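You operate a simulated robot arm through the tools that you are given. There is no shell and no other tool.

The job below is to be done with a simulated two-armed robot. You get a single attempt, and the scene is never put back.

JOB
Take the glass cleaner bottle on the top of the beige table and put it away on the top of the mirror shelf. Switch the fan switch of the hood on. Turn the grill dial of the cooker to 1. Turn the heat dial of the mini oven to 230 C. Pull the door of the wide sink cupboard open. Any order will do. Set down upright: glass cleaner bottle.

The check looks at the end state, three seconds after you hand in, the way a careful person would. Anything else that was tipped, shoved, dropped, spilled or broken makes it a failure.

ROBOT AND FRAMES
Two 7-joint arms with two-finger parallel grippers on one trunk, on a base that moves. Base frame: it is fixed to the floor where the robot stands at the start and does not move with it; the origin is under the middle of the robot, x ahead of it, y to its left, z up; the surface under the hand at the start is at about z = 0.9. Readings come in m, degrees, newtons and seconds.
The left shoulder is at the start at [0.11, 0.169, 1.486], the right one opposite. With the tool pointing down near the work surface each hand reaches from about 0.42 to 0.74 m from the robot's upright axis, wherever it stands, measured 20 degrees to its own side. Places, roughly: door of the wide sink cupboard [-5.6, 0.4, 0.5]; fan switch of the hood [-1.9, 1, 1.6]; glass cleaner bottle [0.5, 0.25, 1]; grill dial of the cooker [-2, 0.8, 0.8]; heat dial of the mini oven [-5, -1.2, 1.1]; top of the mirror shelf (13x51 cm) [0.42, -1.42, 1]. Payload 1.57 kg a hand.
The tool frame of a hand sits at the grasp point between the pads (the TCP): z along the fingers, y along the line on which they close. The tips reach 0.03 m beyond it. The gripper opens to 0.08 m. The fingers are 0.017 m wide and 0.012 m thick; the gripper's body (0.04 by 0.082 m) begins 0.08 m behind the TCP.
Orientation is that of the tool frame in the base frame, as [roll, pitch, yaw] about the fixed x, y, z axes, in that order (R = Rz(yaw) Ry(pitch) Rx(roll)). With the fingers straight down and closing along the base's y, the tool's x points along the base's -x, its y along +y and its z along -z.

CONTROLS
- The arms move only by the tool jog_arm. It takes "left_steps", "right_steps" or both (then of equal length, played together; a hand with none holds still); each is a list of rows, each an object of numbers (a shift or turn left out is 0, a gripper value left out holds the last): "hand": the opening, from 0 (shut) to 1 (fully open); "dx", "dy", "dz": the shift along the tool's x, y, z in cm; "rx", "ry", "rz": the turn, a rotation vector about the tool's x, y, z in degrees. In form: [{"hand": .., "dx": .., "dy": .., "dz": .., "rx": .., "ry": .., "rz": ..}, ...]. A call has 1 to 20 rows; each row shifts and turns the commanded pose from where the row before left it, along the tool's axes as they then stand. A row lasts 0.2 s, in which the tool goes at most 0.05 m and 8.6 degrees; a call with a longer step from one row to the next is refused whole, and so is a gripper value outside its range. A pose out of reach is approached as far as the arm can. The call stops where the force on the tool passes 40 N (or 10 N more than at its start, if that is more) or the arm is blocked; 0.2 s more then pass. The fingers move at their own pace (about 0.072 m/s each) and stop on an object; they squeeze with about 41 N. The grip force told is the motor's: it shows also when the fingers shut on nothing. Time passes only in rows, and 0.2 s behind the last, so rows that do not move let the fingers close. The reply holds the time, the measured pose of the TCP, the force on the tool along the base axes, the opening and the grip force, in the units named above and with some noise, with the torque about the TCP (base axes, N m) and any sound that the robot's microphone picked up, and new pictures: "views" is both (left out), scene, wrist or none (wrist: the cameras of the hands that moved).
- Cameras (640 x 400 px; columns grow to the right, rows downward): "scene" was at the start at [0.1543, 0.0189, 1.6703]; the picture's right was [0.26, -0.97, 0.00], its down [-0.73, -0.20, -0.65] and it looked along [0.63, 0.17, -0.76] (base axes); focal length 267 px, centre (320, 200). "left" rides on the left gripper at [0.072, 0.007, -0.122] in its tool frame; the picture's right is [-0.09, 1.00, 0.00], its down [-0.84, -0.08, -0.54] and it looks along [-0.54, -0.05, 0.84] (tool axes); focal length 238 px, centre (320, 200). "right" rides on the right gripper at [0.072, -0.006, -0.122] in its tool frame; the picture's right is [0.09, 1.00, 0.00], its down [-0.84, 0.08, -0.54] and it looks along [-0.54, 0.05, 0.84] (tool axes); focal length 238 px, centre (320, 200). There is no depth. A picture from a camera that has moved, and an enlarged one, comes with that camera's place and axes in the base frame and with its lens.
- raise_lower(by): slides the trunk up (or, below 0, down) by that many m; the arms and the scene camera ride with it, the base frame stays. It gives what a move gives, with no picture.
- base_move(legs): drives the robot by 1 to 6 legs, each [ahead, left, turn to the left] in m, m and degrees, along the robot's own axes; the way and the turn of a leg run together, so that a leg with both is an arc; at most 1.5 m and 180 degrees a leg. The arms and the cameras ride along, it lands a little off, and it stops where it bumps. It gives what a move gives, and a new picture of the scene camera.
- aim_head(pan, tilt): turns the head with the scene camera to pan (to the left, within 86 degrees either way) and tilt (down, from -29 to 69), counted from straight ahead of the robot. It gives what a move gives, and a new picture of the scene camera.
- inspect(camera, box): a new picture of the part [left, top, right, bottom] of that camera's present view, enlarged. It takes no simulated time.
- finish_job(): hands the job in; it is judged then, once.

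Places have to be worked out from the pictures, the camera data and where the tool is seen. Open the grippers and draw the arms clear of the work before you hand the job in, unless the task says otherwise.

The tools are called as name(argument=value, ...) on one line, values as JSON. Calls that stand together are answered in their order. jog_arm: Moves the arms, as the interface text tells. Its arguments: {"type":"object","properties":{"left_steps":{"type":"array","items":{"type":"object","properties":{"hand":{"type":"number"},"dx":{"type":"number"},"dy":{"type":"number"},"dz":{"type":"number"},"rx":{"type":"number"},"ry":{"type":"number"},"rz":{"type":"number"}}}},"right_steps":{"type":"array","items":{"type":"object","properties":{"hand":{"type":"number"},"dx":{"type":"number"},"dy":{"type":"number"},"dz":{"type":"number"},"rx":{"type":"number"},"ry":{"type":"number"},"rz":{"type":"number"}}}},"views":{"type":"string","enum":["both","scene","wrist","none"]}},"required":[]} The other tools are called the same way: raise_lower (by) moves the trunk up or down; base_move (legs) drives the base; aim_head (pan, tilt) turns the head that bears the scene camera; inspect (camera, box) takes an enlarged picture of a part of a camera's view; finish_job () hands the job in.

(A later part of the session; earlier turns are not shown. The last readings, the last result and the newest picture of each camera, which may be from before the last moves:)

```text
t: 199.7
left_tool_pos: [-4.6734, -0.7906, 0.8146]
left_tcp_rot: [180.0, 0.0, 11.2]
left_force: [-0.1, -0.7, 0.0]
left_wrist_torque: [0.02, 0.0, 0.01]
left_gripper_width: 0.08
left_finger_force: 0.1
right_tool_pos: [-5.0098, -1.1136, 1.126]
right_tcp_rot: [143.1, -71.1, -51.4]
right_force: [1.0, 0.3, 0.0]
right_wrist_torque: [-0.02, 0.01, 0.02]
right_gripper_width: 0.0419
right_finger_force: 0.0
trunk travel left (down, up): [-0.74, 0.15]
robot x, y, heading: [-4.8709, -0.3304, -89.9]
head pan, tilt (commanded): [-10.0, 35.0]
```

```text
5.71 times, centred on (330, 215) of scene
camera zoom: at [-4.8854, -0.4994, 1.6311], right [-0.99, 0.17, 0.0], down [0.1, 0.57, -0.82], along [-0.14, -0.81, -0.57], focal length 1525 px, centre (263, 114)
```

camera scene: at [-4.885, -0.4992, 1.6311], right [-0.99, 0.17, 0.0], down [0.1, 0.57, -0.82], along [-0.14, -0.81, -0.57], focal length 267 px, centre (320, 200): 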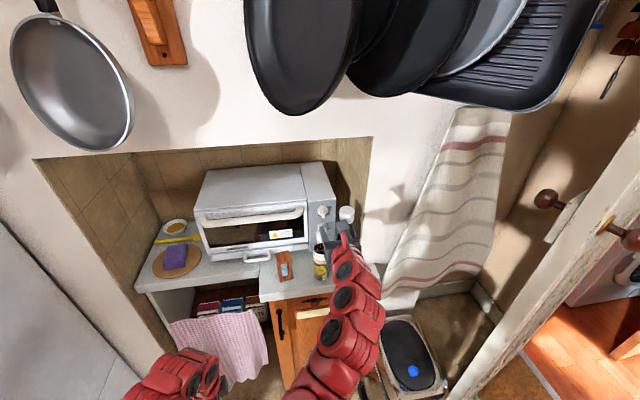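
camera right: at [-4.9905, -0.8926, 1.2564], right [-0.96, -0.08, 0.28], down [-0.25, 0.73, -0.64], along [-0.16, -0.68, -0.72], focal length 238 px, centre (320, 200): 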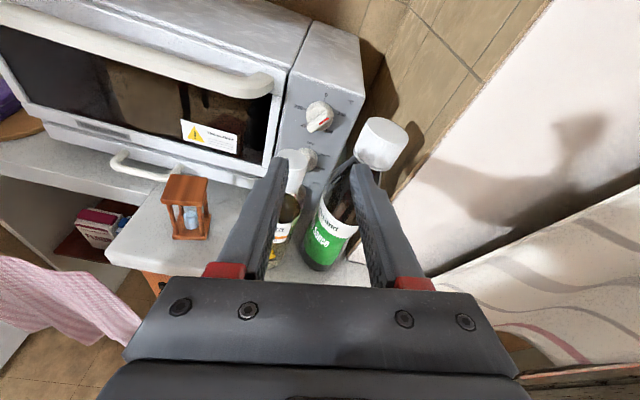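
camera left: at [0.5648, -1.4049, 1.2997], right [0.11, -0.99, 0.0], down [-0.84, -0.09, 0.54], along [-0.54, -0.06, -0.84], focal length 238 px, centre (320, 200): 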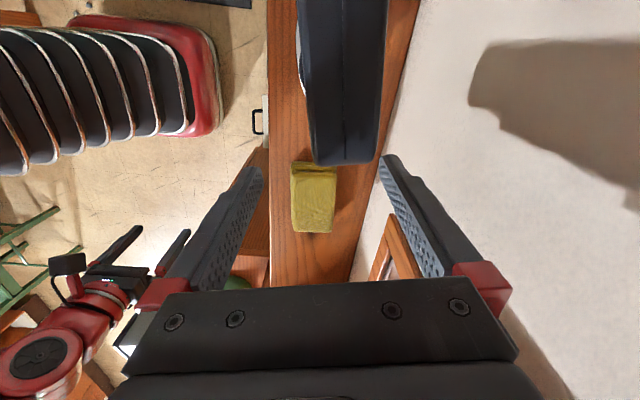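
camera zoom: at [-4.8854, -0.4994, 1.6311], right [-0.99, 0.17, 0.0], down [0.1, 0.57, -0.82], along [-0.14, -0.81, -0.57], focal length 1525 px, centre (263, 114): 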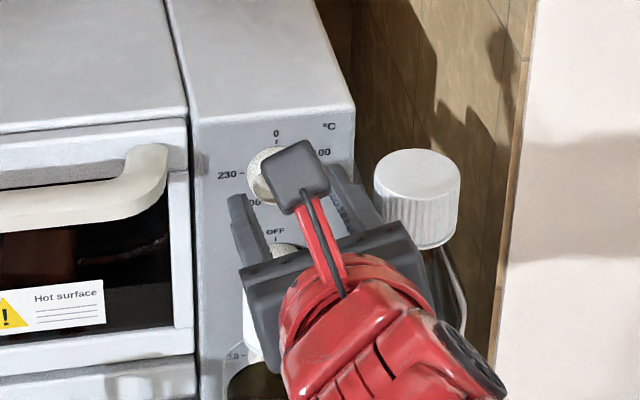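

The pointer is now about 111°. The cycle works (about 40° each), so I repeat it.

jog_arm(right_steps=[{"dz": 2.5}, {}, {"hand": 0.3}, {"hand": 0}, {}, {"rz": 7.6}, {"rz": 7.6}, {"rz": 7.6}, {"rz": 7.6}, {"rz": 7.6}, {}, {"hand": 0.525}, {}, {"dz": -2.5}, {"rz": -7.6}, {"rz": -7.6}, {"rz": -7.6}, {"rz": -7.6}, {"rz": -7.6}, {}], views="none")

inspect(camera="right", box=[240, 100, 400, 240])

```text
t: 203.9
left_tool_pos: [-4.6748, -0.7906, 0.8146]
left_tcp_rot: [180.0, 0.0, 11.1]
left_force: [-0.5, 0.4, -0.3]
left_wrist_torque: [0.03, 0.01, 0.01]
left_gripper_width: 0.0801
left_finger_force: 0.0
right_tool_pos: [-5.0107, -1.1139, 1.1258]
right_tcp_rot: [143.3, -71.0, -51.3]
right_force: [0.2, 0.6, -0.3]
right_wrist_torque: [-0.01, -0.01, -0.02]
right_gripper_width: 0.0419
right_finger_force: 0.0
trunk travel left (down, up): [-0.74, 0.15]
robot x, y, heading: [-4.8697, -0.3297, -89.9]
head pan, tilt (commanded): [-10.0, 35.0]
```

```text
2.86 times, centred on (320, 170) of right
camera zoom: at [-4.9903, -1.0143, 1.2242], right [-0.96, -0.08, 0.28], down [-0.25, 0.73, -0.64], along [-0.15, -0.68, -0.72], focal length 681 px, centre (320, 286)
```

zoom: 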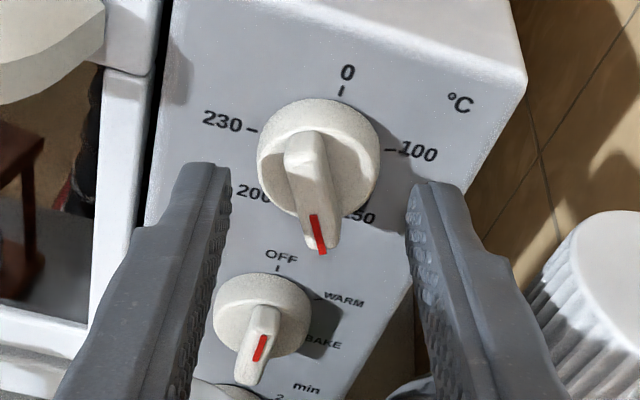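

Pointer about 155°. Another cycle.

jog_arm(right_steps=[{"dz": 2.5}, {}, {"hand": 0.3}, {"hand": 0}, {}, {"rz": 7.6}, {"rz": 7.6}, {"rz": 7.6}, {"rz": 7.6}, {"rz": 7.6}, {}, {"hand": 0.525}, {}, {"dz": -2.5}, {"rz": -7.6}, {"rz": -7.6}, {"rz": -7.6}, {"rz": -7.6}, {"rz": -7.6}, {}], views="none")

inspect(camera="right", box=[240, 100, 400, 240])

```text
t: 208.1
left_tool_pos: [-4.6751, -0.7903, 0.817]
left_tcp_rot: [-180.0, -0.1, 11.1]
left_force: [-0.5, -0.1, 0.7]
left_wrist_torque: [-0.03, -0.01, 0.02]
left_gripper_width: 0.08
left_finger_force: 0.0
right_tool_pos: [-5.01, -1.114, 1.127]
right_tcp_rot: [143.2, -71.1, -51.4]
right_force: [0.3, 0.3, -0.4]
right_wrist_torque: [-0.02, 0.0, -0.02]
right_gripper_width: 0.0421
right_finger_force: 0.1
trunk travel left (down, up): [-0.74, 0.15]
robot x, y, heading: [-4.8687, -0.331, -89.9]
head pan, tilt (commanded): [-10.0, 35.0]
```

```text
2.86 times, centred on (320, 170) of right
camera zoom: at [-4.9905, -1.0146, 1.2244], right [-0.96, -0.08, 0.28], down [-0.25, 0.73, -0.64], along [-0.15, -0.68, -0.72], focal length 681 px, centre (320, 286)
```

zoom: 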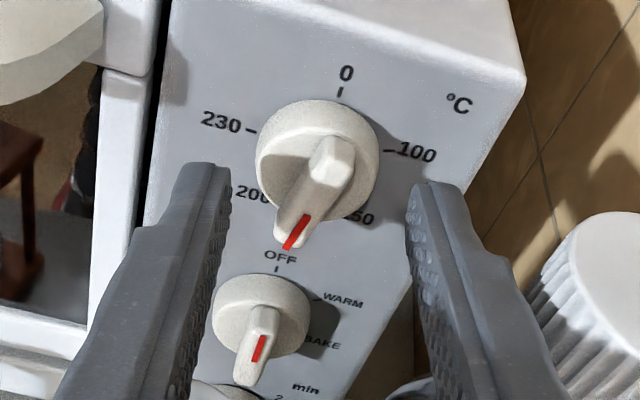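

Pointer about 189°. Another cycle.

jog_arm(right_steps=[{"dz": 2.5}, {}, {"hand": 0.3}, {"hand": 0}, {}, {"rz": 7.6}, {"rz": 7.6}, {"rz": 7.6}, {"rz": 7.6}, {"rz": 7.6}, {}, {"hand": 0.525}, {}, {"dz": -2.5}, {"rz": -7.6}, {"rz": -7.6}, {"rz": -7.6}, {"rz": -7.6}, {"rz": -7.6}, {}], views="none")

inspect(camera="right", box=[240, 100, 400, 240])

inspect(camera="scene", box=[270, 170, 390, 270])

```text
t: 212.3
left_tool_pos: [-4.6741, -0.7907, 0.8158]
left_tcp_rot: [180.0, 0.0, 11.1]
left_force: [0.8, 0.2, 0.1]
left_wrist_torque: [-0.01, 0.01, -0.02]
left_gripper_width: 0.08
left_finger_force: 0.1
right_tool_pos: [-5.0084, -1.1148, 1.1266]
right_tcp_rot: [143.3, -71.2, -51.4]
right_force: [-0.6, 0.8, -0.4]
right_wrist_torque: [-0.01, -0.01, 0.01]
right_gripper_width: 0.0421
right_finger_force: 0.1
trunk travel left (down, up): [-0.74, 0.15]
robot x, y, heading: [-4.8706, -0.3326, -89.8]
head pan, tilt (commanded): [-10.0, 35.0]
```

```text
2.86 times, centred on (320, 170) of right
camera zoom: at [-4.9899, -1.0147, 1.2243], right [-0.96, -0.08, 0.28], down [-0.25, 0.73, -0.64], along [-0.15, -0.68, -0.72], focal length 681 px, centre (320, 286)
```

zoom: 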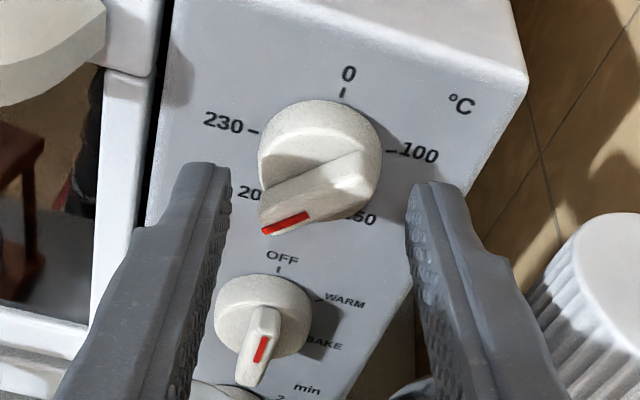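

```text
4.00 times, centred on (330, 220) of scene
camera zoom: at [-4.8853, -0.4994, 1.6311], right [-0.99, 0.17, 0.0], down [0.1, 0.57, -0.82], along [-0.14, -0.81, -0.57], focal length 1068 px, centre (280, 120)
```

zoom: 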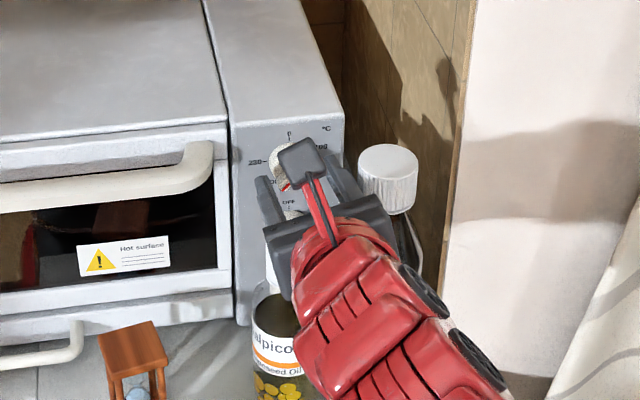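

Pointer about 223°; the 230 tick is at roughly 272°. One more full cycle.

jog_arm(right_steps=[{"dz": 2.5, "dy": 0.1}, {}, {"hand": 0.3}, {"hand": 0}, {}, {"rz": 7.6}, {"rz": 7.6}, {"rz": 7.6}, {"rz": 7.6}, {"rz": 7.6}, {}, {"hand": 0.525}, {}, {"dz": -2.5}, {"rz": -7.6}, {"rz": -7.6}, {"rz": -7.6}, {"rz": -7.6}, {"rz": -7.6}, {}], views="none")

inspect(camera="right", box=[240, 100, 400, 240])

```text
t: 216.5
left_tool_pos: [-4.6739, -0.7902, 0.8157]
left_tcp_rot: [180.0, 0.0, 11.0]
left_force: [0.1, -0.3, 0.5]
left_wrist_torque: [0.05, 0.02, -0.02]
left_gripper_width: 0.08
left_finger_force: 0.0
right_tool_pos: [-5.0106, -1.1156, 1.1273]
right_tcp_rot: [143.1, -71.2, -51.4]
right_force: [0.6, 0.1, 0.3]
right_wrist_torque: [0.01, 0.01, -0.01]
right_gripper_width: 0.0412
right_finger_force: 0.0
trunk travel left (down, up): [-0.74, 0.15]
robot x, y, heading: [-4.8687, -0.3281, -89.9]
head pan, tilt (commanded): [-10.0, 35.0]
```

```text
2.86 times, centred on (320, 170) of right
camera zoom: at [-4.991, -1.015, 1.225], right [-0.96, -0.08, 0.28], down [-0.25, 0.73, -0.64], along [-0.15, -0.68, -0.72], focal length 681 px, centre (320, 286)
```

zoom: 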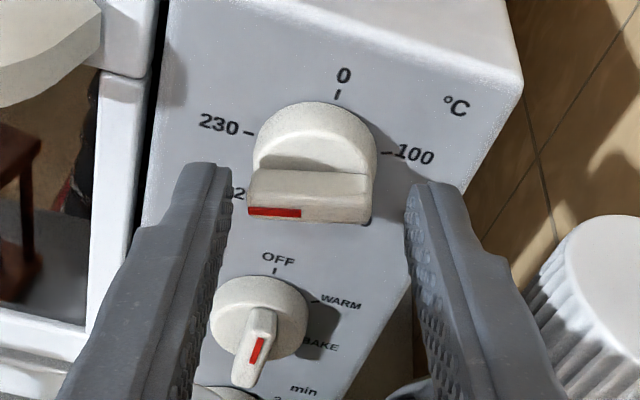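

Pointer about 253°. I grip again and turn about 22° more, then release and check against the 230 tick.

jog_arm(right_steps=[{"dz": 2.5}, {}, {"hand": 0.3}, {"hand": 0}, {}, {"rz": 7.5}, {"rz": 7.5}, {"rz": 7}, {}, {"hand": 0.525}, {}, {"dz": -2.5}, {"rz": -7.5}, {"rz": -7.5}, {"rz": -7}, {}], views="none")

inspect(camera="right", box=[240, 100, 400, 240])

```text
t: 219.9
left_tool_pos: [-4.6749, -0.79, 0.8148]
left_tcp_rot: [-180.0, 0.0, 11.1]
left_force: [0.2, -0.1, -0.6]
left_wrist_torque: [0.01, 0.03, 0.0]
left_gripper_width: 0.0798
left_finger_force: 0.2
right_tool_pos: [-5.0106, -1.1147, 1.1265]
right_tcp_rot: [143.3, -71.2, -51.4]
right_force: [1.3, -0.5, -1.0]
right_wrist_torque: [0.02, 0.0, 0.04]
right_gripper_width: 0.0412
right_finger_force: 0.0
trunk travel left (down, up): [-0.74, 0.15]
robot x, y, heading: [-4.8678, -0.3295, -90.0]
head pan, tilt (commanded): [-10.0, 35.0]
```

```text
2.86 times, centred on (320, 170) of right
camera zoom: at [-4.9911, -1.0141, 1.2245], right [-0.96, -0.08, 0.28], down [-0.25, 0.73, -0.64], along [-0.15, -0.68, -0.72], focal length 681 px, centre (320, 286)
```

zoom: 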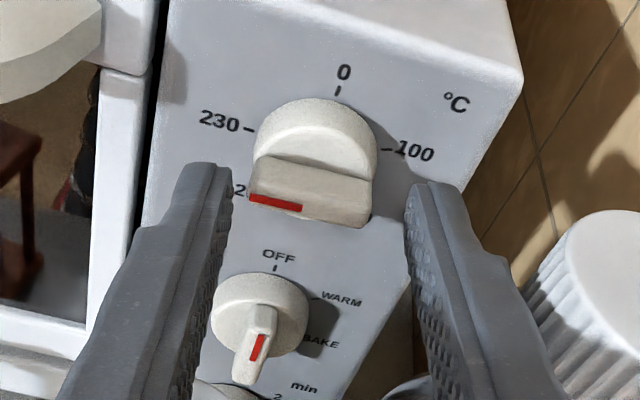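

Pointer about 264°. I zoom in to compare it precisely with the ticks.

inspect(camera="right", box=[278, 112, 358, 182])

```text
5.71 times, centred on (318, 147) of right
camera zoom: at [-4.9911, -1.0141, 1.2245], right [-0.96, -0.08, 0.28], down [-0.25, 0.73, -0.64], along [-0.15, -0.68, -0.72], focal length 1362 px, centre (331, 503)
```

zoom: 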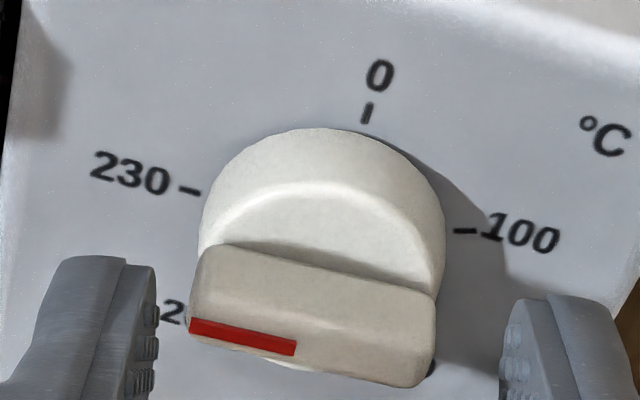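

The ticks measure 67.5° apart, so 230 °C is at 270°; the pointer is at about 266°. One small extra turn should close the gap.

jog_arm(right_steps=[{"dz": 2.5}, {}, {"hand": 0.3}, {"hand": 0}, {}, {"rz": 5}, {"rz": 5}, {"rz": 3}, {}, {"hand": 0.525}, {}, {"dz": -2.5}, {}], views="none")

inspect(camera="right", box=[278, 112, 358, 182])

```text
t: 222.7
left_tool_pos: [-4.6746, -0.7893, 0.8144]
left_tcp_rot: [180.0, 0.1, 11.1]
left_force: [-0.7, 0.3, 0.0]
left_wrist_torque: [0.01, 0.01, -0.04]
left_gripper_width: 0.0798
left_finger_force: 0.0
right_tool_pos: [-5.0102, -1.1151, 1.1272]
right_tcp_rot: [-174.6, -74.8, -95.4]
right_force: [-0.3, -0.3, -0.3]
right_wrist_torque: [0.01, -0.02, -0.04]
right_gripper_width: 0.0419
right_finger_force: 0.1
trunk travel left (down, up): [-0.74, 0.15]
robot x, y, heading: [-4.8668, -0.3276, -90.1]
head pan, tilt (commanded): [-10.0, 35.0]
```

```text
5.71 times, centred on (318, 147) of right
camera zoom: at [-5.0068, -1.0157, 1.2279], right [-1.0, -0.02, 0.06], down [-0.06, 0.74, -0.67], along [-0.03, -0.67, -0.74], focal length 1362 px, centre (331, 503)
```

zoom: 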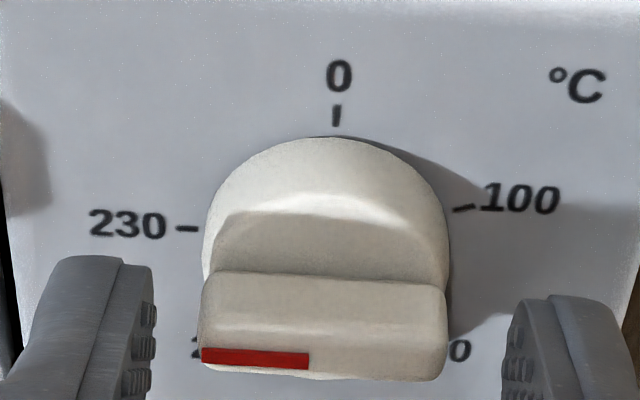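

The pointer is now parallel with the 230 tick. I back the hand out along the same line, then back the base away.

jog_arm(right_steps=[{"dz": -2.5}, {"dz": -3}, {"dz": -3}, {"dz": -3}, {}], views="wrist")

inspect(camera="right", box=[240, 60, 400, 220])

base_move(legs=[[-0.35, 0, 0]])

inspect(camera="scene", box=[200, 160, 380, 300])

```text
t: 223.9
left_tool_pos: [-4.674, -0.7908, 0.8157]
left_tcp_rot: [180.0, 0.0, 11.1]
left_force: [-0.1, 0.2, -0.1]
left_wrist_torque: [-0.04, -0.01, 0.0]
left_gripper_width: 0.0798
left_finger_force: 0.0
right_tool_pos: [-5.0115, -1.0025, 1.158]
right_tcp_rot: [-174.4, -75.0, -95.6]
right_force: [0.6, -0.6, -1.2]
right_wrist_torque: [0.0, 0.0, 0.02]
right_gripper_width: 0.0422
right_finger_force: 0.0
trunk travel left (down, up): [-0.74, 0.15]
robot x, y, heading: [-4.8714, -0.3266, -90.0]
head pan, tilt (commanded): [-10.0, 35.0]
camera right: at [-5.0076, -0.9041, 1.2576], right [-1.0, -0.02, 0.06], down [-0.06, 0.74, -0.67], along [-0.03, -0.67, -0.74], focal length 238 px, centre (320, 200)
```

right: 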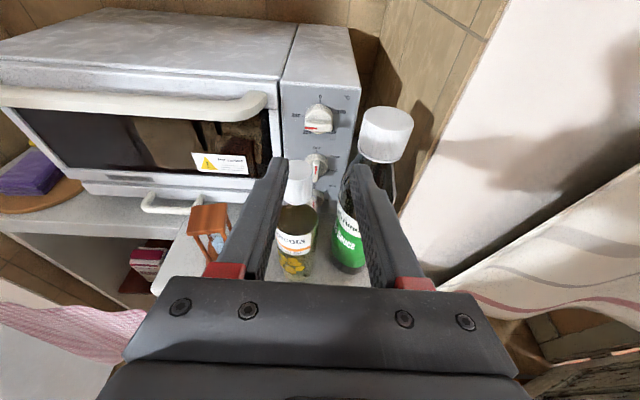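

```text
2.50 times, centred on (320, 140) of right
camera zoom: at [-5.0076, -0.9041, 1.2576], right [-1.0, -0.02, 0.06], down [-0.06, 0.74, -0.67], along [-0.03, -0.67, -0.74], focal length 596 px, centre (320, 350)
```

zoom: 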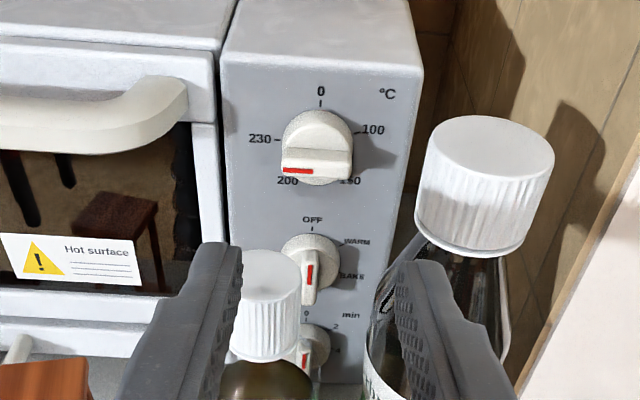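

```text
t: 226.2
left_tool_pos: [-4.677, -0.438, 0.8159]
left_tcp_rot: [180.0, 0.0, 10.9]
left_force: [-0.2, 0.6, -0.2]
left_wrist_torque: [0.03, 0.01, -0.03]
left_gripper_width: 0.08
left_finger_force: 0.1
right_tool_pos: [-5.0145, -0.649, 1.1575]
right_tcp_rot: [-174.6, -74.9, -95.8]
right_force: [-0.1, -0.5, 1.1]
right_wrist_torque: [0.01, 0.01, 0.04]
right_gripper_width: 0.0419
right_finger_force: 0.1
trunk travel left (down, up): [-0.74, 0.15]
robot x, y, heading: [-4.8678, 0.0214, -90.3]
head pan, tilt (commanded): [-10.0, 35.0]
camera scene: at [-4.8861, -0.1456, 1.6311], right [-0.98, 0.18, 0.0], down [0.1, 0.56, -0.82], along [-0.14, -0.81, -0.57], focal length 267 px, centre (320, 200)
```

scene: 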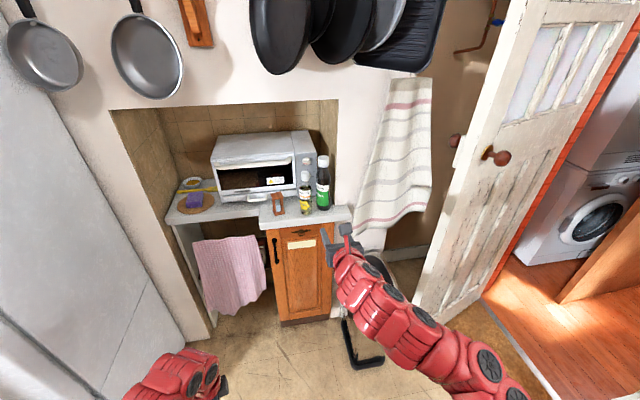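

```text
2.86 times, centred on (290, 230) of scene
camera zoom: at [-4.8861, -0.1456, 1.6311], right [-0.98, 0.18, 0.0], down [0.1, 0.56, -0.82], along [-0.14, -0.81, -0.57], focal length 762 px, centre (406, 114)
```

zoom: 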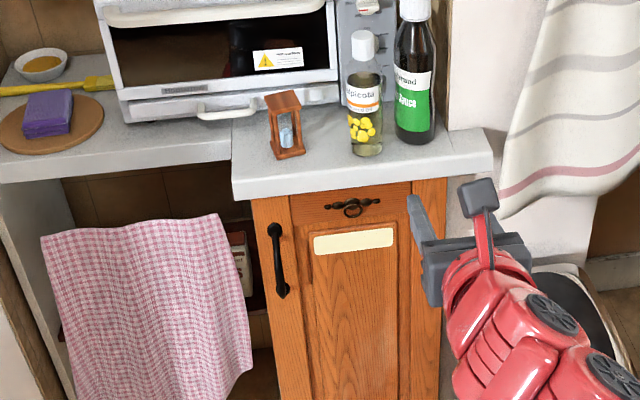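

The dial shows 230 and the bottles stand as before. Now the sink cupboard: I step away to the left and turn to face −x.

base_move(legs=[[-0.1, 0.35, 0], [0, 0, -90]])

aim_head(pan=0, tilt=40)

```text
t: 232.4
left_tool_pos: [-4.9834, -0.0629, 0.8147]
left_tcp_rot: [-180.0, 0.0, -80.0]
left_force: [0.6, -0.2, 0.4]
left_wrist_torque: [0.0, 0.01, 0.0]
left_gripper_width: 0.08
left_finger_force: 0.1
right_tool_pos: [-5.1896, 0.2784, 1.1575]
right_tcp_rot: [-174.5, -74.8, 173.3]
right_force: [-0.3, -0.1, 0.7]
right_wrist_torque: [-0.04, -0.01, 0.01]
right_gripper_width: 0.0422
right_finger_force: 0.0
trunk travel left (down, up): [-0.74, 0.15]
robot x, y, heading: [-4.5188, 0.1245, 179.1]
head pan, tilt (commanded): [-10.0, 35.0]
camera scene: at [-4.6875, 0.1403, 1.6311], right [0.19, 0.98, 0.0], down [0.56, -0.11, -0.82], along [-0.8, 0.16, -0.57], focal length 267 px, centre (320, 200)
```

scene: 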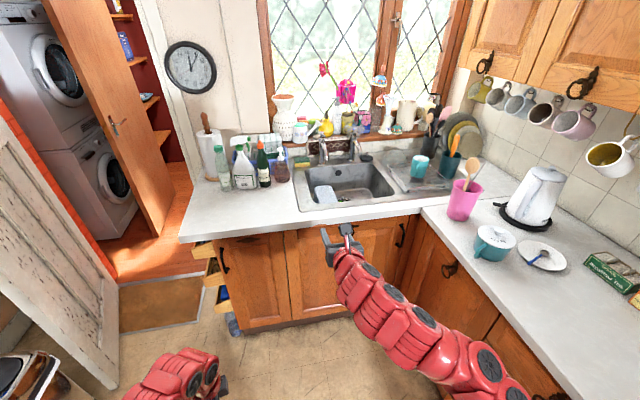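

```text
t: 233.1
left_tool_pos: [-4.9833, -0.0619, 0.8143]
left_tcp_rot: [179.9, 0.0, -80.0]
left_force: [-0.1, 0.2, 0.9]
left_wrist_torque: [0.0, -0.02, 0.02]
left_gripper_width: 0.0801
left_finger_force: 0.0
right_tool_pos: [-5.1896, 0.278, 1.1582]
right_tcp_rot: [-174.4, -75.0, 173.3]
right_force: [-0.3, -0.4, -0.1]
right_wrist_torque: [-0.01, -0.03, 0.01]
right_gripper_width: 0.0421
right_finger_force: 0.0
trunk travel left (down, up): [-0.74, 0.15]
robot x, y, heading: [-4.5214, 0.123, 179.1]
head pan, tilt (commanded): [0.0, 40.0]
camera scene: at [-4.6861, 0.125, 1.6236], right [0.02, 1.0, 0.0], down [0.64, -0.01, -0.77], along [-0.77, 0.01, -0.64], focal length 267 px, centre (320, 200)
```

scene: 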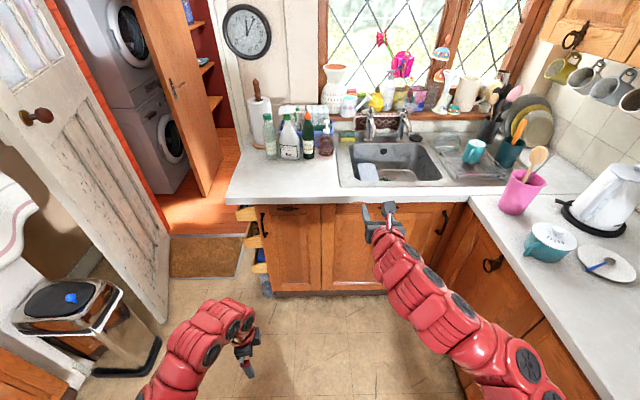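

The wide sink door has its handle on its right side, near [-5.58, 0.72, 0.72], hinge on the left at y≈0.15. I level the right hand and unwind its roll to the neutral side so the elbow tucks in.

jog_arm(right_steps=[{"ry": 7.5}, {"ry": 7.5}, {"rz": 8.5}, {"rz": 8.5}, {"rz": 8.5}, {"rz": 8.5}, {"rz": 8.5}, {"rz": 8.5}, {"rz": 8.5}, {"rz": 8.5}, {"rz": 8.5}, {"rz": 8.5}, {"rz": 8.5}, {"rz": 8.5}, {"rz": 8.5}, {"rz": 8.5}, {"rz": 8.5}, {"rz": 8.5}, {"rz": 8.5}, {"rz": 8.5}], views="both")

```text
t: 237.3
left_tool_pos: [-4.9837, -0.0634, 0.8149]
left_tcp_rot: [180.0, 0.0, -80.1]
left_force: [0.0, -0.4, -0.4]
left_wrist_torque: [-0.01, 0.0, 0.01]
left_gripper_width: 0.0799
left_finger_force: 0.0
right_tool_pos: [-5.189, 0.2774, 1.1568]
right_tcp_rot: [-90.0, 64.7, 88.7]
right_force: [-0.2, -0.5, 0.4]
right_wrist_torque: [-0.01, 0.01, 0.03]
right_gripper_width: 0.0423
right_finger_force: 0.0
trunk travel left (down, up): [-0.74, 0.15]
robot x, y, heading: [-4.5187, 0.1237, 179.1]
head pan, tilt (commanded): [0.0, 40.0]
camera scene: at [-4.6861, 0.1246, 1.6235], right [0.02, 1.0, 0.0], down [0.64, -0.01, -0.77], along [-0.77, 0.01, -0.64], focal length 267 px, centre (320, 200)
camera right: at [-5.0675, 0.3125, 1.0943], right [-0.02, -0.86, -0.51], down [0.53, -0.44, 0.72], along [-0.85, -0.26, 0.47], focal length 238 px, centre (320, 200)
```

scene: 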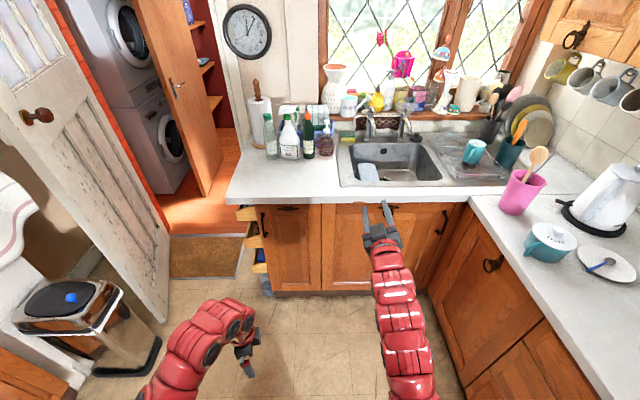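
right: 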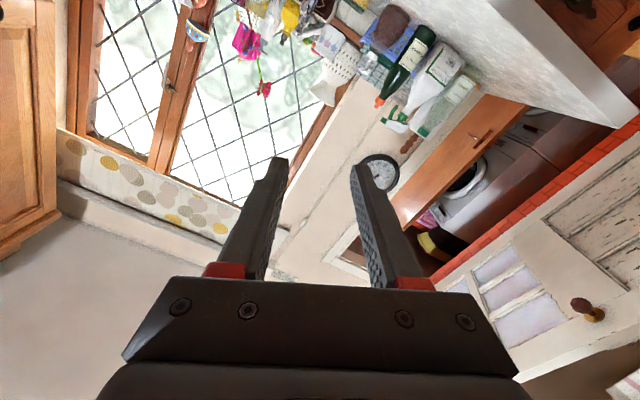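

The arm is tucked straight again. I finish the roll (25° more) and zoom on the sink cupboard handle.

jog_arm(right_steps=[{"rz": 8.4}, {"rz": 8.4}, {"rz": 8.4}, {"hand": 1}, {}], views="none")

inspect(camera="scene", box=[230, 190, 510, 310])

inspect(camera="scene", box=[410, 190, 510, 290])

```text
t: 238.5
left_tool_pos: [-4.9823, -0.063, 0.8149]
left_tcp_rot: [-180.0, -0.1, -80.0]
left_force: [0.3, -0.4, 0.0]
left_wrist_torque: [0.01, -0.01, -0.02]
left_gripper_width: 0.0797
left_finger_force: 0.1
right_tool_pos: [-5.1886, 0.2782, 1.156]
right_tcp_rot: [-89.5, 89.7, 89.2]
right_force: [0.1, 0.8, 0.1]
right_wrist_torque: [0.0, -0.02, -0.02]
right_gripper_width: 0.08
right_finger_force: 0.0
trunk travel left (down, up): [-0.74, 0.15]
robot x, y, heading: [-4.5161, 0.122, 178.9]
head pan, tilt (commanded): [0.0, 40.0]
```

```text
2.29 times, centred on (370, 250) of scene
camera zoom: at [-4.6861, 0.1249, 1.6235], right [0.02, 1.0, 0.0], down [0.64, -0.01, -0.77], along [-0.77, 0.01, -0.64], focal length 610 px, centre (206, 86)
```

zoom: 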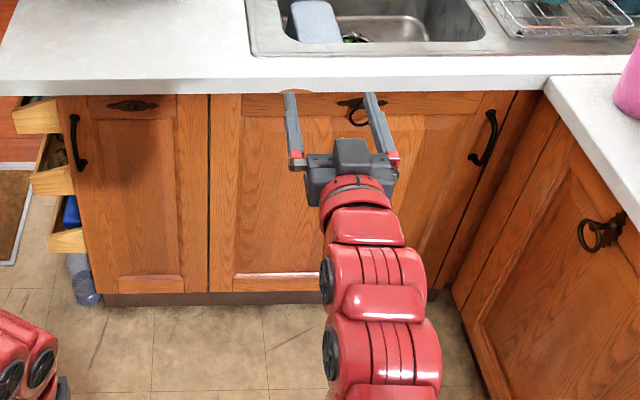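

```text
4.00 times, centred on (460, 240) of scene
camera zoom: at [-4.6861, 0.1249, 1.6235], right [0.02, 1.0, 0.0], down [0.64, -0.01, -0.77], along [-0.77, 0.01, -0.64], focal length 1068 px, centre (-240, 40)
```

zoom: 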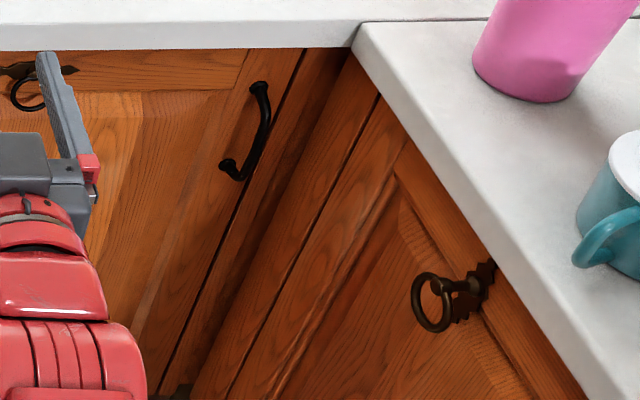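

The handle is a vertical black bar at about y≈0.714, z 0.655–0.80, in front of x≈−5.58. I first move the left hand out of the door's swing, then bring the base over in line with the handle.

jog_arm(left_steps=[{"dx": 5}, {"dx": 5}, {"dx": 5}, {"dx": 5}, {"dx": 4}], views="none")

base_move(legs=[[0, 0, 1.1], [0.18, -0.26, 0]])

raise_lower(by=-0.4)

aim_head(pan=-15, tilt=30)

```text
t: 239.7
left_tool_pos: [-4.9421, -0.298, 0.817]
left_tcp_rot: [180.0, 0.2, -80.1]
left_force: [1.0, -0.2, 0.4]
left_wrist_torque: [0.02, 0.02, 0.0]
left_gripper_width: 0.0801
left_finger_force: 0.0
right_tool_pos: [-5.1893, 0.2773, 1.1576]
right_tcp_rot: [-91.3, 89.6, 87.4]
right_force: [-0.2, -0.2, 0.9]
right_wrist_torque: [0.02, -0.03, 0.01]
right_gripper_width: 0.0802
right_finger_force: 0.1
trunk travel left (down, up): [-0.74, 0.15]
robot x, y, heading: [-4.5199, 0.1231, 178.7]
head pan, tilt (commanded): [0.0, 40.0]
```

```text
t: 242.2
left_tool_pos: [-5.1127, -0.0444, 0.8167]
left_tcp_rot: [180.0, 0.1, -79.0]
left_force: [-0.2, -0.9, 0.4]
left_wrist_torque: [0.0, 0.0, 0.01]
left_gripper_width: 0.0798
left_finger_force: 0.0
right_tool_pos: [-5.3701, 0.5277, 1.1574]
right_tcp_rot: [-92.0, 89.5, 87.8]
right_force: [-0.1, 0.4, 0.0]
right_wrist_torque: [0.03, 0.0, -0.01]
right_gripper_width: 0.0798
right_finger_force: 0.0
trunk travel left (down, up): [-0.74, 0.15]
robot x, y, heading: [-4.6982, 0.3833, 180.0]
head pan, tilt (commanded): [0.0, 40.0]
camera scene: at [-4.864, 0.3817, 1.6235], right [0.0, 1.0, 0.0], down [0.64, 0.0, -0.77], along [-0.77, 0.0, -0.64], focal length 267 px, centre (320, 200)
```

scene: 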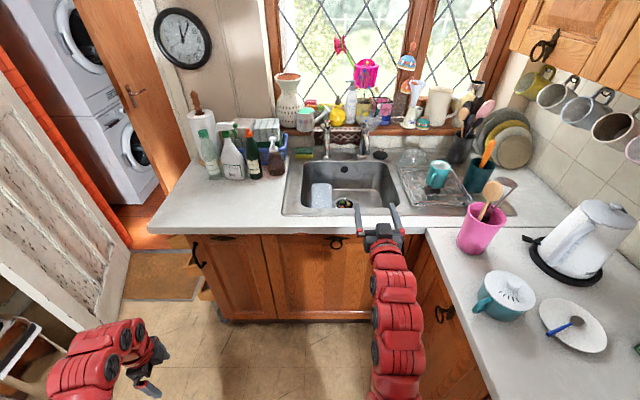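

```text
t: 246.0
left_tool_pos: [-5.1133, -0.0441, 0.4166]
left_tcp_rot: [180.0, 0.1, -79.1]
left_force: [0.1, 1.5, -0.1]
left_wrist_torque: [0.01, 0.02, 0.01]
left_gripper_width: 0.0799
left_finger_force: 0.0
right_tool_pos: [-5.3697, 0.5264, 0.7568]
right_tcp_rot: [-89.2, 89.6, 90.2]
right_force: [0.2, -0.1, 0.2]
right_wrist_torque: [0.0, -0.03, 0.02]
right_gripper_width: 0.0798
right_finger_force: 0.0
trunk travel left (down, up): [-0.34, 0.55]
robot x, y, heading: [-4.6935, 0.3823, 180.0]
head pan, tilt (commanded): [0.0, 40.0]
```

```text
t: 246.8
left_tool_pos: [-5.111, -0.0434, 0.4163]
left_tcp_rot: [179.9, 0.0, -79.1]
left_force: [0.0, -0.1, 0.4]
left_wrist_torque: [-0.03, -0.01, 0.02]
left_gripper_width: 0.08
left_finger_force: 0.0
right_tool_pos: [-5.3694, 0.526, 0.7567]
right_tcp_rot: [-89.9, 89.6, 89.7]
right_force: [0.0, -0.3, 0.0]
right_wrist_torque: [-0.01, 0.03, 0.0]
right_gripper_width: 0.08
right_finger_force: 0.0
trunk travel left (down, up): [-0.34, 0.55]
robot x, y, heading: [-4.6994, 0.3846, 179.8]
head pan, tilt (commanded): [-15.0, 30.0]
camera scene: at [-4.8661, 0.4049, 1.2389], right [0.26, 0.97, 0.0], down [0.48, -0.13, -0.87], along [-0.84, 0.22, -0.5], focal length 267 px, centre (320, 200)
```

scene: 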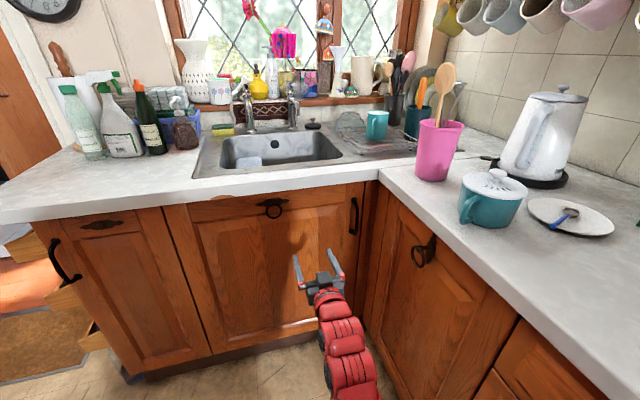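

I zoom in on the handle from here with both cameras.

inspect(camera="scene", box=[280, 160, 440, 300])

inspect(camera="right", box=[0, 0, 640, 400])

```text
2.86 times, centred on (360, 230) of scene
camera zoom: at [-4.8661, 0.4049, 1.2389], right [0.26, 0.97, 0.0], down [0.48, -0.13, -0.87], along [-0.84, 0.22, -0.5], focal length 762 px, centre (206, 114)
```

zoom: 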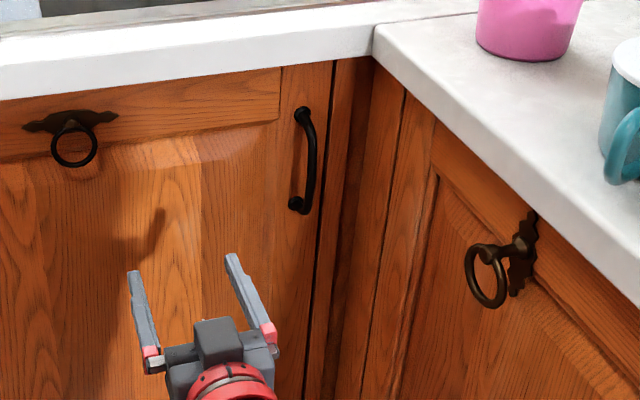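

```text
1.00 times, centred on (320, 200) of right (not enlarged: the box is as wide or as high as the picture)
camera zoom: at [-5.2485, 0.5329, 0.6846], right [-0.01, -1.0, -0.1], down [0.54, -0.09, 0.84], along [-0.84, -0.05, 0.54], focal length 238 px, centre (320, 200)
```

zoom: 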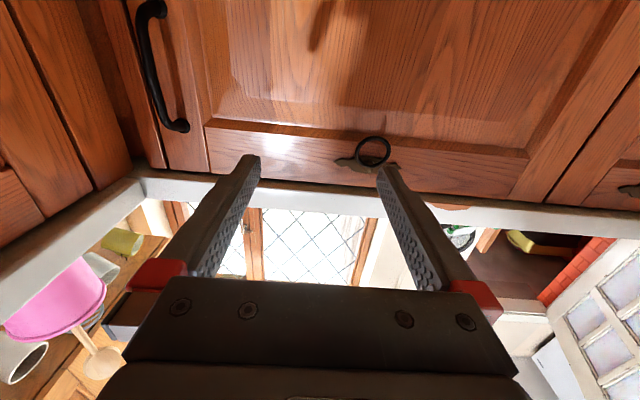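

The handle bar is at about x≈−5.545, y≈0.714, z 0.67–0.795. To stay clear of the key on the right cabinet I yaw the hand 25° toward +y and come to a pre-grasp point with the fingers 4 cm open.

jog_arm(right_steps=[{"rx": 8.4, "hand": 0.5}, {"rx": 8.3}, {"rx": 8.3}, {"dz": 3, "dy": -2.4, "dx": 0.6}, {"dz": 3, "dy": -2.4, "dx": 0.6}, {"dz": 3.5, "dy": -2.4, "dx": 0.6}, {"dz": 3.5, "dy": -2.2, "dx": 0.6}, {}], views="both")

inspect(camera="scene", box=[280, 160, 440, 300])

```text
t: 248.6
left_tool_pos: [-5.1128, -0.043, 0.4166]
left_tcp_rot: [-180.0, -0.1, -79.1]
left_force: [-0.5, -1.4, 0.0]
left_wrist_torque: [-0.03, 0.0, 0.02]
left_gripper_width: 0.0797
left_finger_force: 0.0
right_tool_pos: [-5.4472, 0.6662, 0.7338]
right_tcp_rot: [-76.0, 89.7, 78.7]
right_force: [0.3, -0.3, 0.6]
right_wrist_torque: [0.01, 0.0, 0.02]
right_gripper_width: 0.0403
right_finger_force: 0.1
trunk travel left (down, up): [-0.34, 0.55]
robot x, y, heading: [-4.6982, 0.3873, 180.0]
head pan, tilt (commanded): [-15.0, 30.0]
camera scene: at [-4.8661, 0.405, 1.2389], right [0.26, 0.97, 0.0], down [0.48, -0.13, -0.87], along [-0.84, 0.23, -0.5], focal length 267 px, centre (320, 200)
camera right: at [-5.3354, 0.621, 0.6621], right [-0.43, -0.9, -0.1], down [0.46, -0.31, 0.84], along [-0.78, 0.31, 0.54], focal length 238 px, centre (320, 200)
```

scene: 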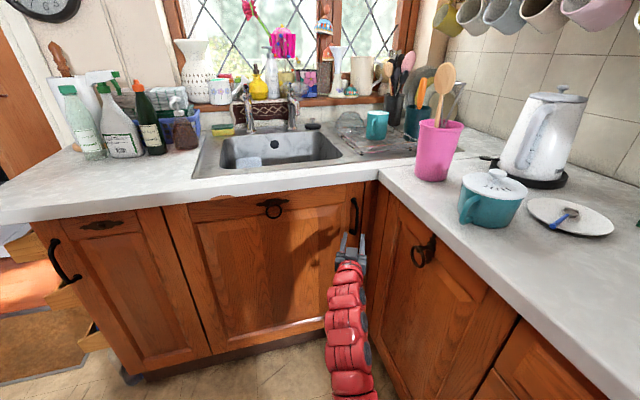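
right: 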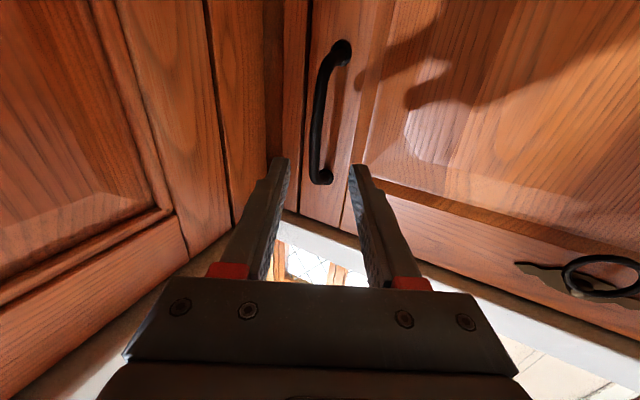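

```text
2.86 times, centred on (360, 230) of scene
camera zoom: at [-4.8661, 0.405, 1.2389], right [0.26, 0.97, 0.0], down [0.48, -0.13, -0.87], along [-0.84, 0.23, -0.5], focal length 762 px, centre (206, 114)
```

zoom: 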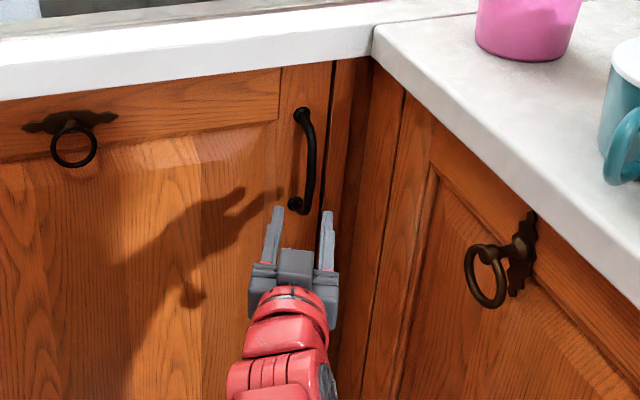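

The bar lies between the fingers, nearly centred. I advance about 8.7 cm and close.

jog_arm(right_steps=[{"dz": 3, "dy": -0.2}, {"dz": 3}, {"dz": 2.7}, {}], views="wrist")

inspect(camera="scene", box=[280, 160, 440, 300])

```text
t: 249.6
left_tool_pos: [-5.1124, -0.0426, 0.4175]
left_tcp_rot: [-179.9, -0.1, -79.1]
left_force: [-0.6, 0.0, -0.6]
left_wrist_torque: [0.01, -0.03, -0.04]
left_gripper_width: 0.0802
left_finger_force: 0.1
right_tool_pos: [-5.5247, 0.7062, 0.7341]
right_tcp_rot: [-70.1, 89.8, 84.5]
right_force: [0.4, 0.2, -0.6]
right_wrist_torque: [0.03, 0.0, -0.04]
right_gripper_width: 0.0399
right_finger_force: 0.1
trunk travel left (down, up): [-0.34, 0.55]
robot x, y, heading: [-4.7025, 0.3844, 180.3]
head pan, tilt (commanded): [-15.0, 30.0]
camera right: at [-5.4129, 0.6611, 0.6616], right [-0.43, -0.9, -0.1], down [0.46, -0.31, 0.84], along [-0.78, 0.31, 0.54], focal length 238 px, centre (320, 200)
```

right: 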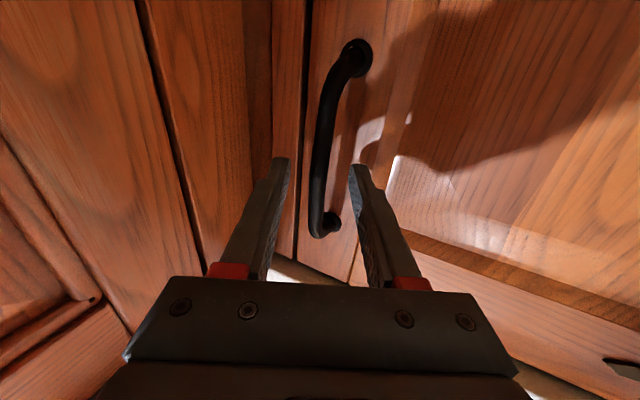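

```text
2.86 times, centred on (360, 230) of scene
camera zoom: at [-4.8661, 0.405, 1.2389], right [0.26, 0.97, 0.0], down [0.48, -0.13, -0.87], along [-0.84, 0.23, -0.5], focal length 762 px, centre (206, 114)
```

zoom: 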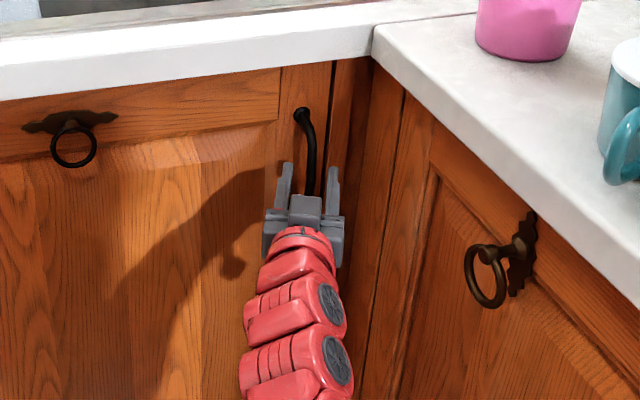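

The bar runs between the fingers. I close on it.

jog_arm(right_steps=[{"hand": 0.25}, {"hand": 0}, {}, {}], views="wrist")

```text
t: 250.6
left_tool_pos: [-5.1126, -0.0429, 0.4172]
left_tcp_rot: [180.0, 0.0, -79.1]
left_force: [-0.2, -0.8, 0.5]
left_wrist_torque: [-0.01, 0.02, 0.03]
left_gripper_width: 0.08
left_finger_force: 0.0
right_tool_pos: [-5.5248, 0.7068, 0.7347]
right_tcp_rot: [-67.3, 89.6, 87.3]
right_force: [1.5, 2.4, -0.2]
right_wrist_torque: [-0.17, 0.15, -0.03]
right_gripper_width: 0.0116
right_finger_force: 28.8
trunk travel left (down, up): [-0.34, 0.55]
robot x, y, heading: [-4.6987, 0.381, 179.9]
head pan, tilt (commanded): [-15.0, 30.0]
camera right: at [-5.4127, 0.6616, 0.6618], right [-0.43, -0.9, -0.1], down [0.46, -0.31, 0.84], along [-0.78, 0.31, 0.54], focal length 238 px, centre (320, 200)
```

right: 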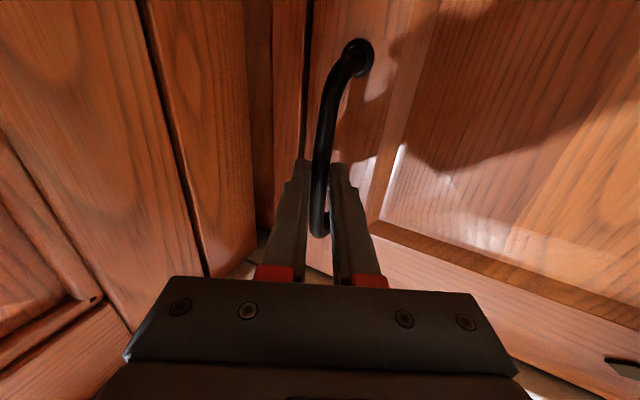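

The handle is gripped (11.6 mm). I start pulling along the door's arc, about 10° with the arm first.

jog_arm(right_steps=[{"dz": -2.36, "dy": -0.76}, {"dz": -2.36, "dy": -0.76}, {"dz": -2.42, "dy": -0.56}, {"dz": -2.42, "dy": -0.56}, {}], views="both")

```text
t: 251.8
left_tool_pos: [-5.1128, -0.0417, 0.4175]
left_tcp_rot: [179.9, 0.0, -79.1]
left_force: [-0.3, 0.2, -0.1]
left_wrist_torque: [-0.01, 0.0, 0.0]
left_gripper_width: 0.0801
left_finger_force: 0.1
right_tool_pos: [-5.4247, 0.6907, 0.7357]
right_tcp_rot: [-74.2, 89.7, 80.2]
right_force: [4.9, 22.9, 1.5]
right_wrist_torque: [-0.16, 0.06, -0.31]
right_gripper_width: 0.0112
right_finger_force: 29.4
trunk travel left (down, up): [-0.34, 0.55]
robot x, y, heading: [-4.6975, 0.3811, 179.9]
head pan, tilt (commanded): [-15.0, 30.0]
camera scene: at [-4.8653, 0.4076, 1.239], right [0.26, 0.97, 0.0], down [0.48, -0.13, -0.87], along [-0.84, 0.23, -0.5], focal length 267 px, centre (320, 200)
camera right: at [-5.3127, 0.645, 0.6619], right [-0.43, -0.9, -0.1], down [0.45, -0.31, 0.84], along [-0.78, 0.31, 0.54], focal length 238 px, centre (320, 200)
```

scene: 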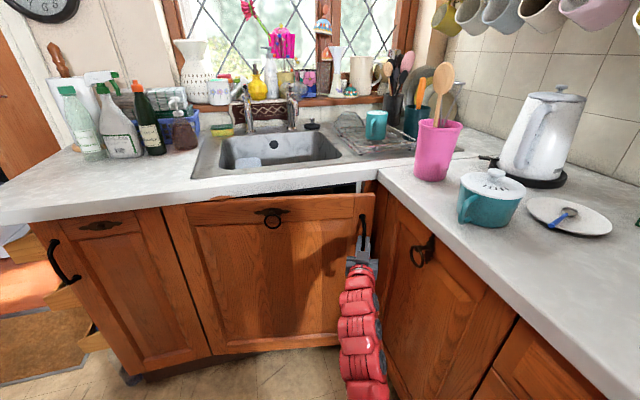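
right: 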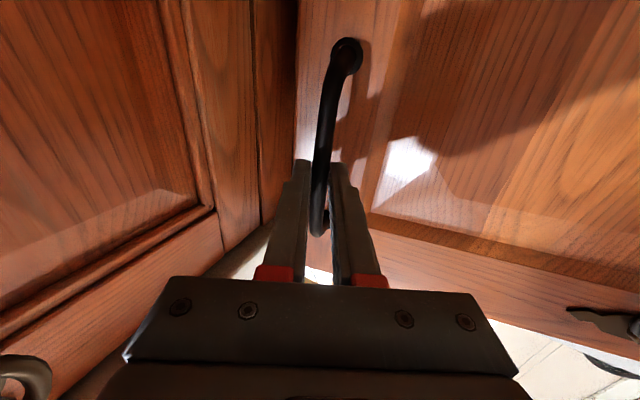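

The door moves; the sideways force (+23 N in y) says my arc curves in a bit too much — the hinge axis is nearer the door face. I correct 5 mm outward and continue by backing the base along a refined arc.

jog_arm(right_steps=[{"dz": 0.2, "dy": -0.45}, {}], views="none")

base_move(legs=[[-0.048, 0.0117, 0], [-0.0468, 0.0159, 0]])

```text
t: 252.4
left_tool_pos: [-5.1124, -0.0435, 0.4166]
left_tcp_rot: [179.9, 0.0, -79.0]
left_force: [-0.8, 0.4, -0.4]
left_wrist_torque: [0.01, 0.0, 0.0]
left_gripper_width: 0.0797
left_finger_force: 0.0
right_tool_pos: [-5.4276, 0.6903, 0.7344]
right_tcp_rot: [-51.4, 89.7, 103.3]
right_force: [1.0, 3.3, 1.5]
right_wrist_torque: [-0.2, 0.0, 0.03]
right_gripper_width: 0.0114
right_finger_force: 28.6
trunk travel left (down, up): [-0.34, 0.55]
robot x, y, heading: [-4.7018, 0.382, 180.1]
head pan, tilt (commanded): [-15.0, 30.0]
```

```text
t: 254.3
left_tool_pos: [-5.0174, -0.0719, 0.4165]
left_tcp_rot: [-180.0, 0.1, -78.9]
left_force: [0.3, -0.3, -0.1]
left_wrist_torque: [0.01, 0.01, -0.01]
left_gripper_width: 0.0799
left_finger_force: 0.1
right_tool_pos: [-5.3341, 0.6606, 0.7338]
right_tcp_rot: [-17.5, 89.7, 137.6]
right_force: [0.6, -1.7, -1.4]
right_wrist_torque: [0.1, 0.36, 0.11]
right_gripper_width: 0.0113
right_finger_force: 28.7
trunk travel left (down, up): [-0.34, 0.55]
robot x, y, heading: [-4.6015, 0.3535, -179.7]
head pan, tilt (commanded): [-15.0, 30.0]
stopped in leg 2: the force on the tool passed its limit at 41 N (the readings are from after the stop); the commanded pose is now the measured one
camera scene: at [-4.772, 0.3765, 1.2389], right [0.26, 0.97, 0.0], down [0.48, -0.13, -0.87], along [-0.84, 0.22, -0.5], focal length 267 px, centre (320, 200)
```

scene: 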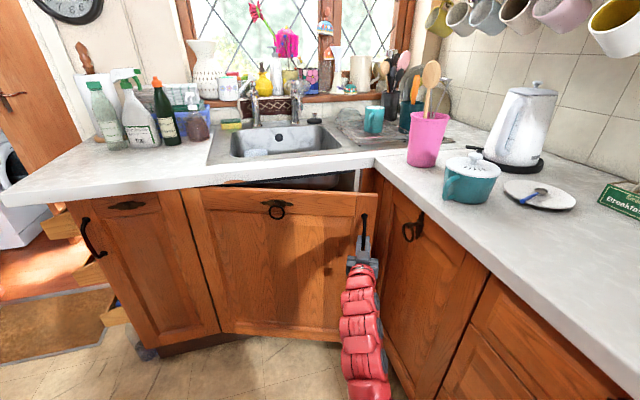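

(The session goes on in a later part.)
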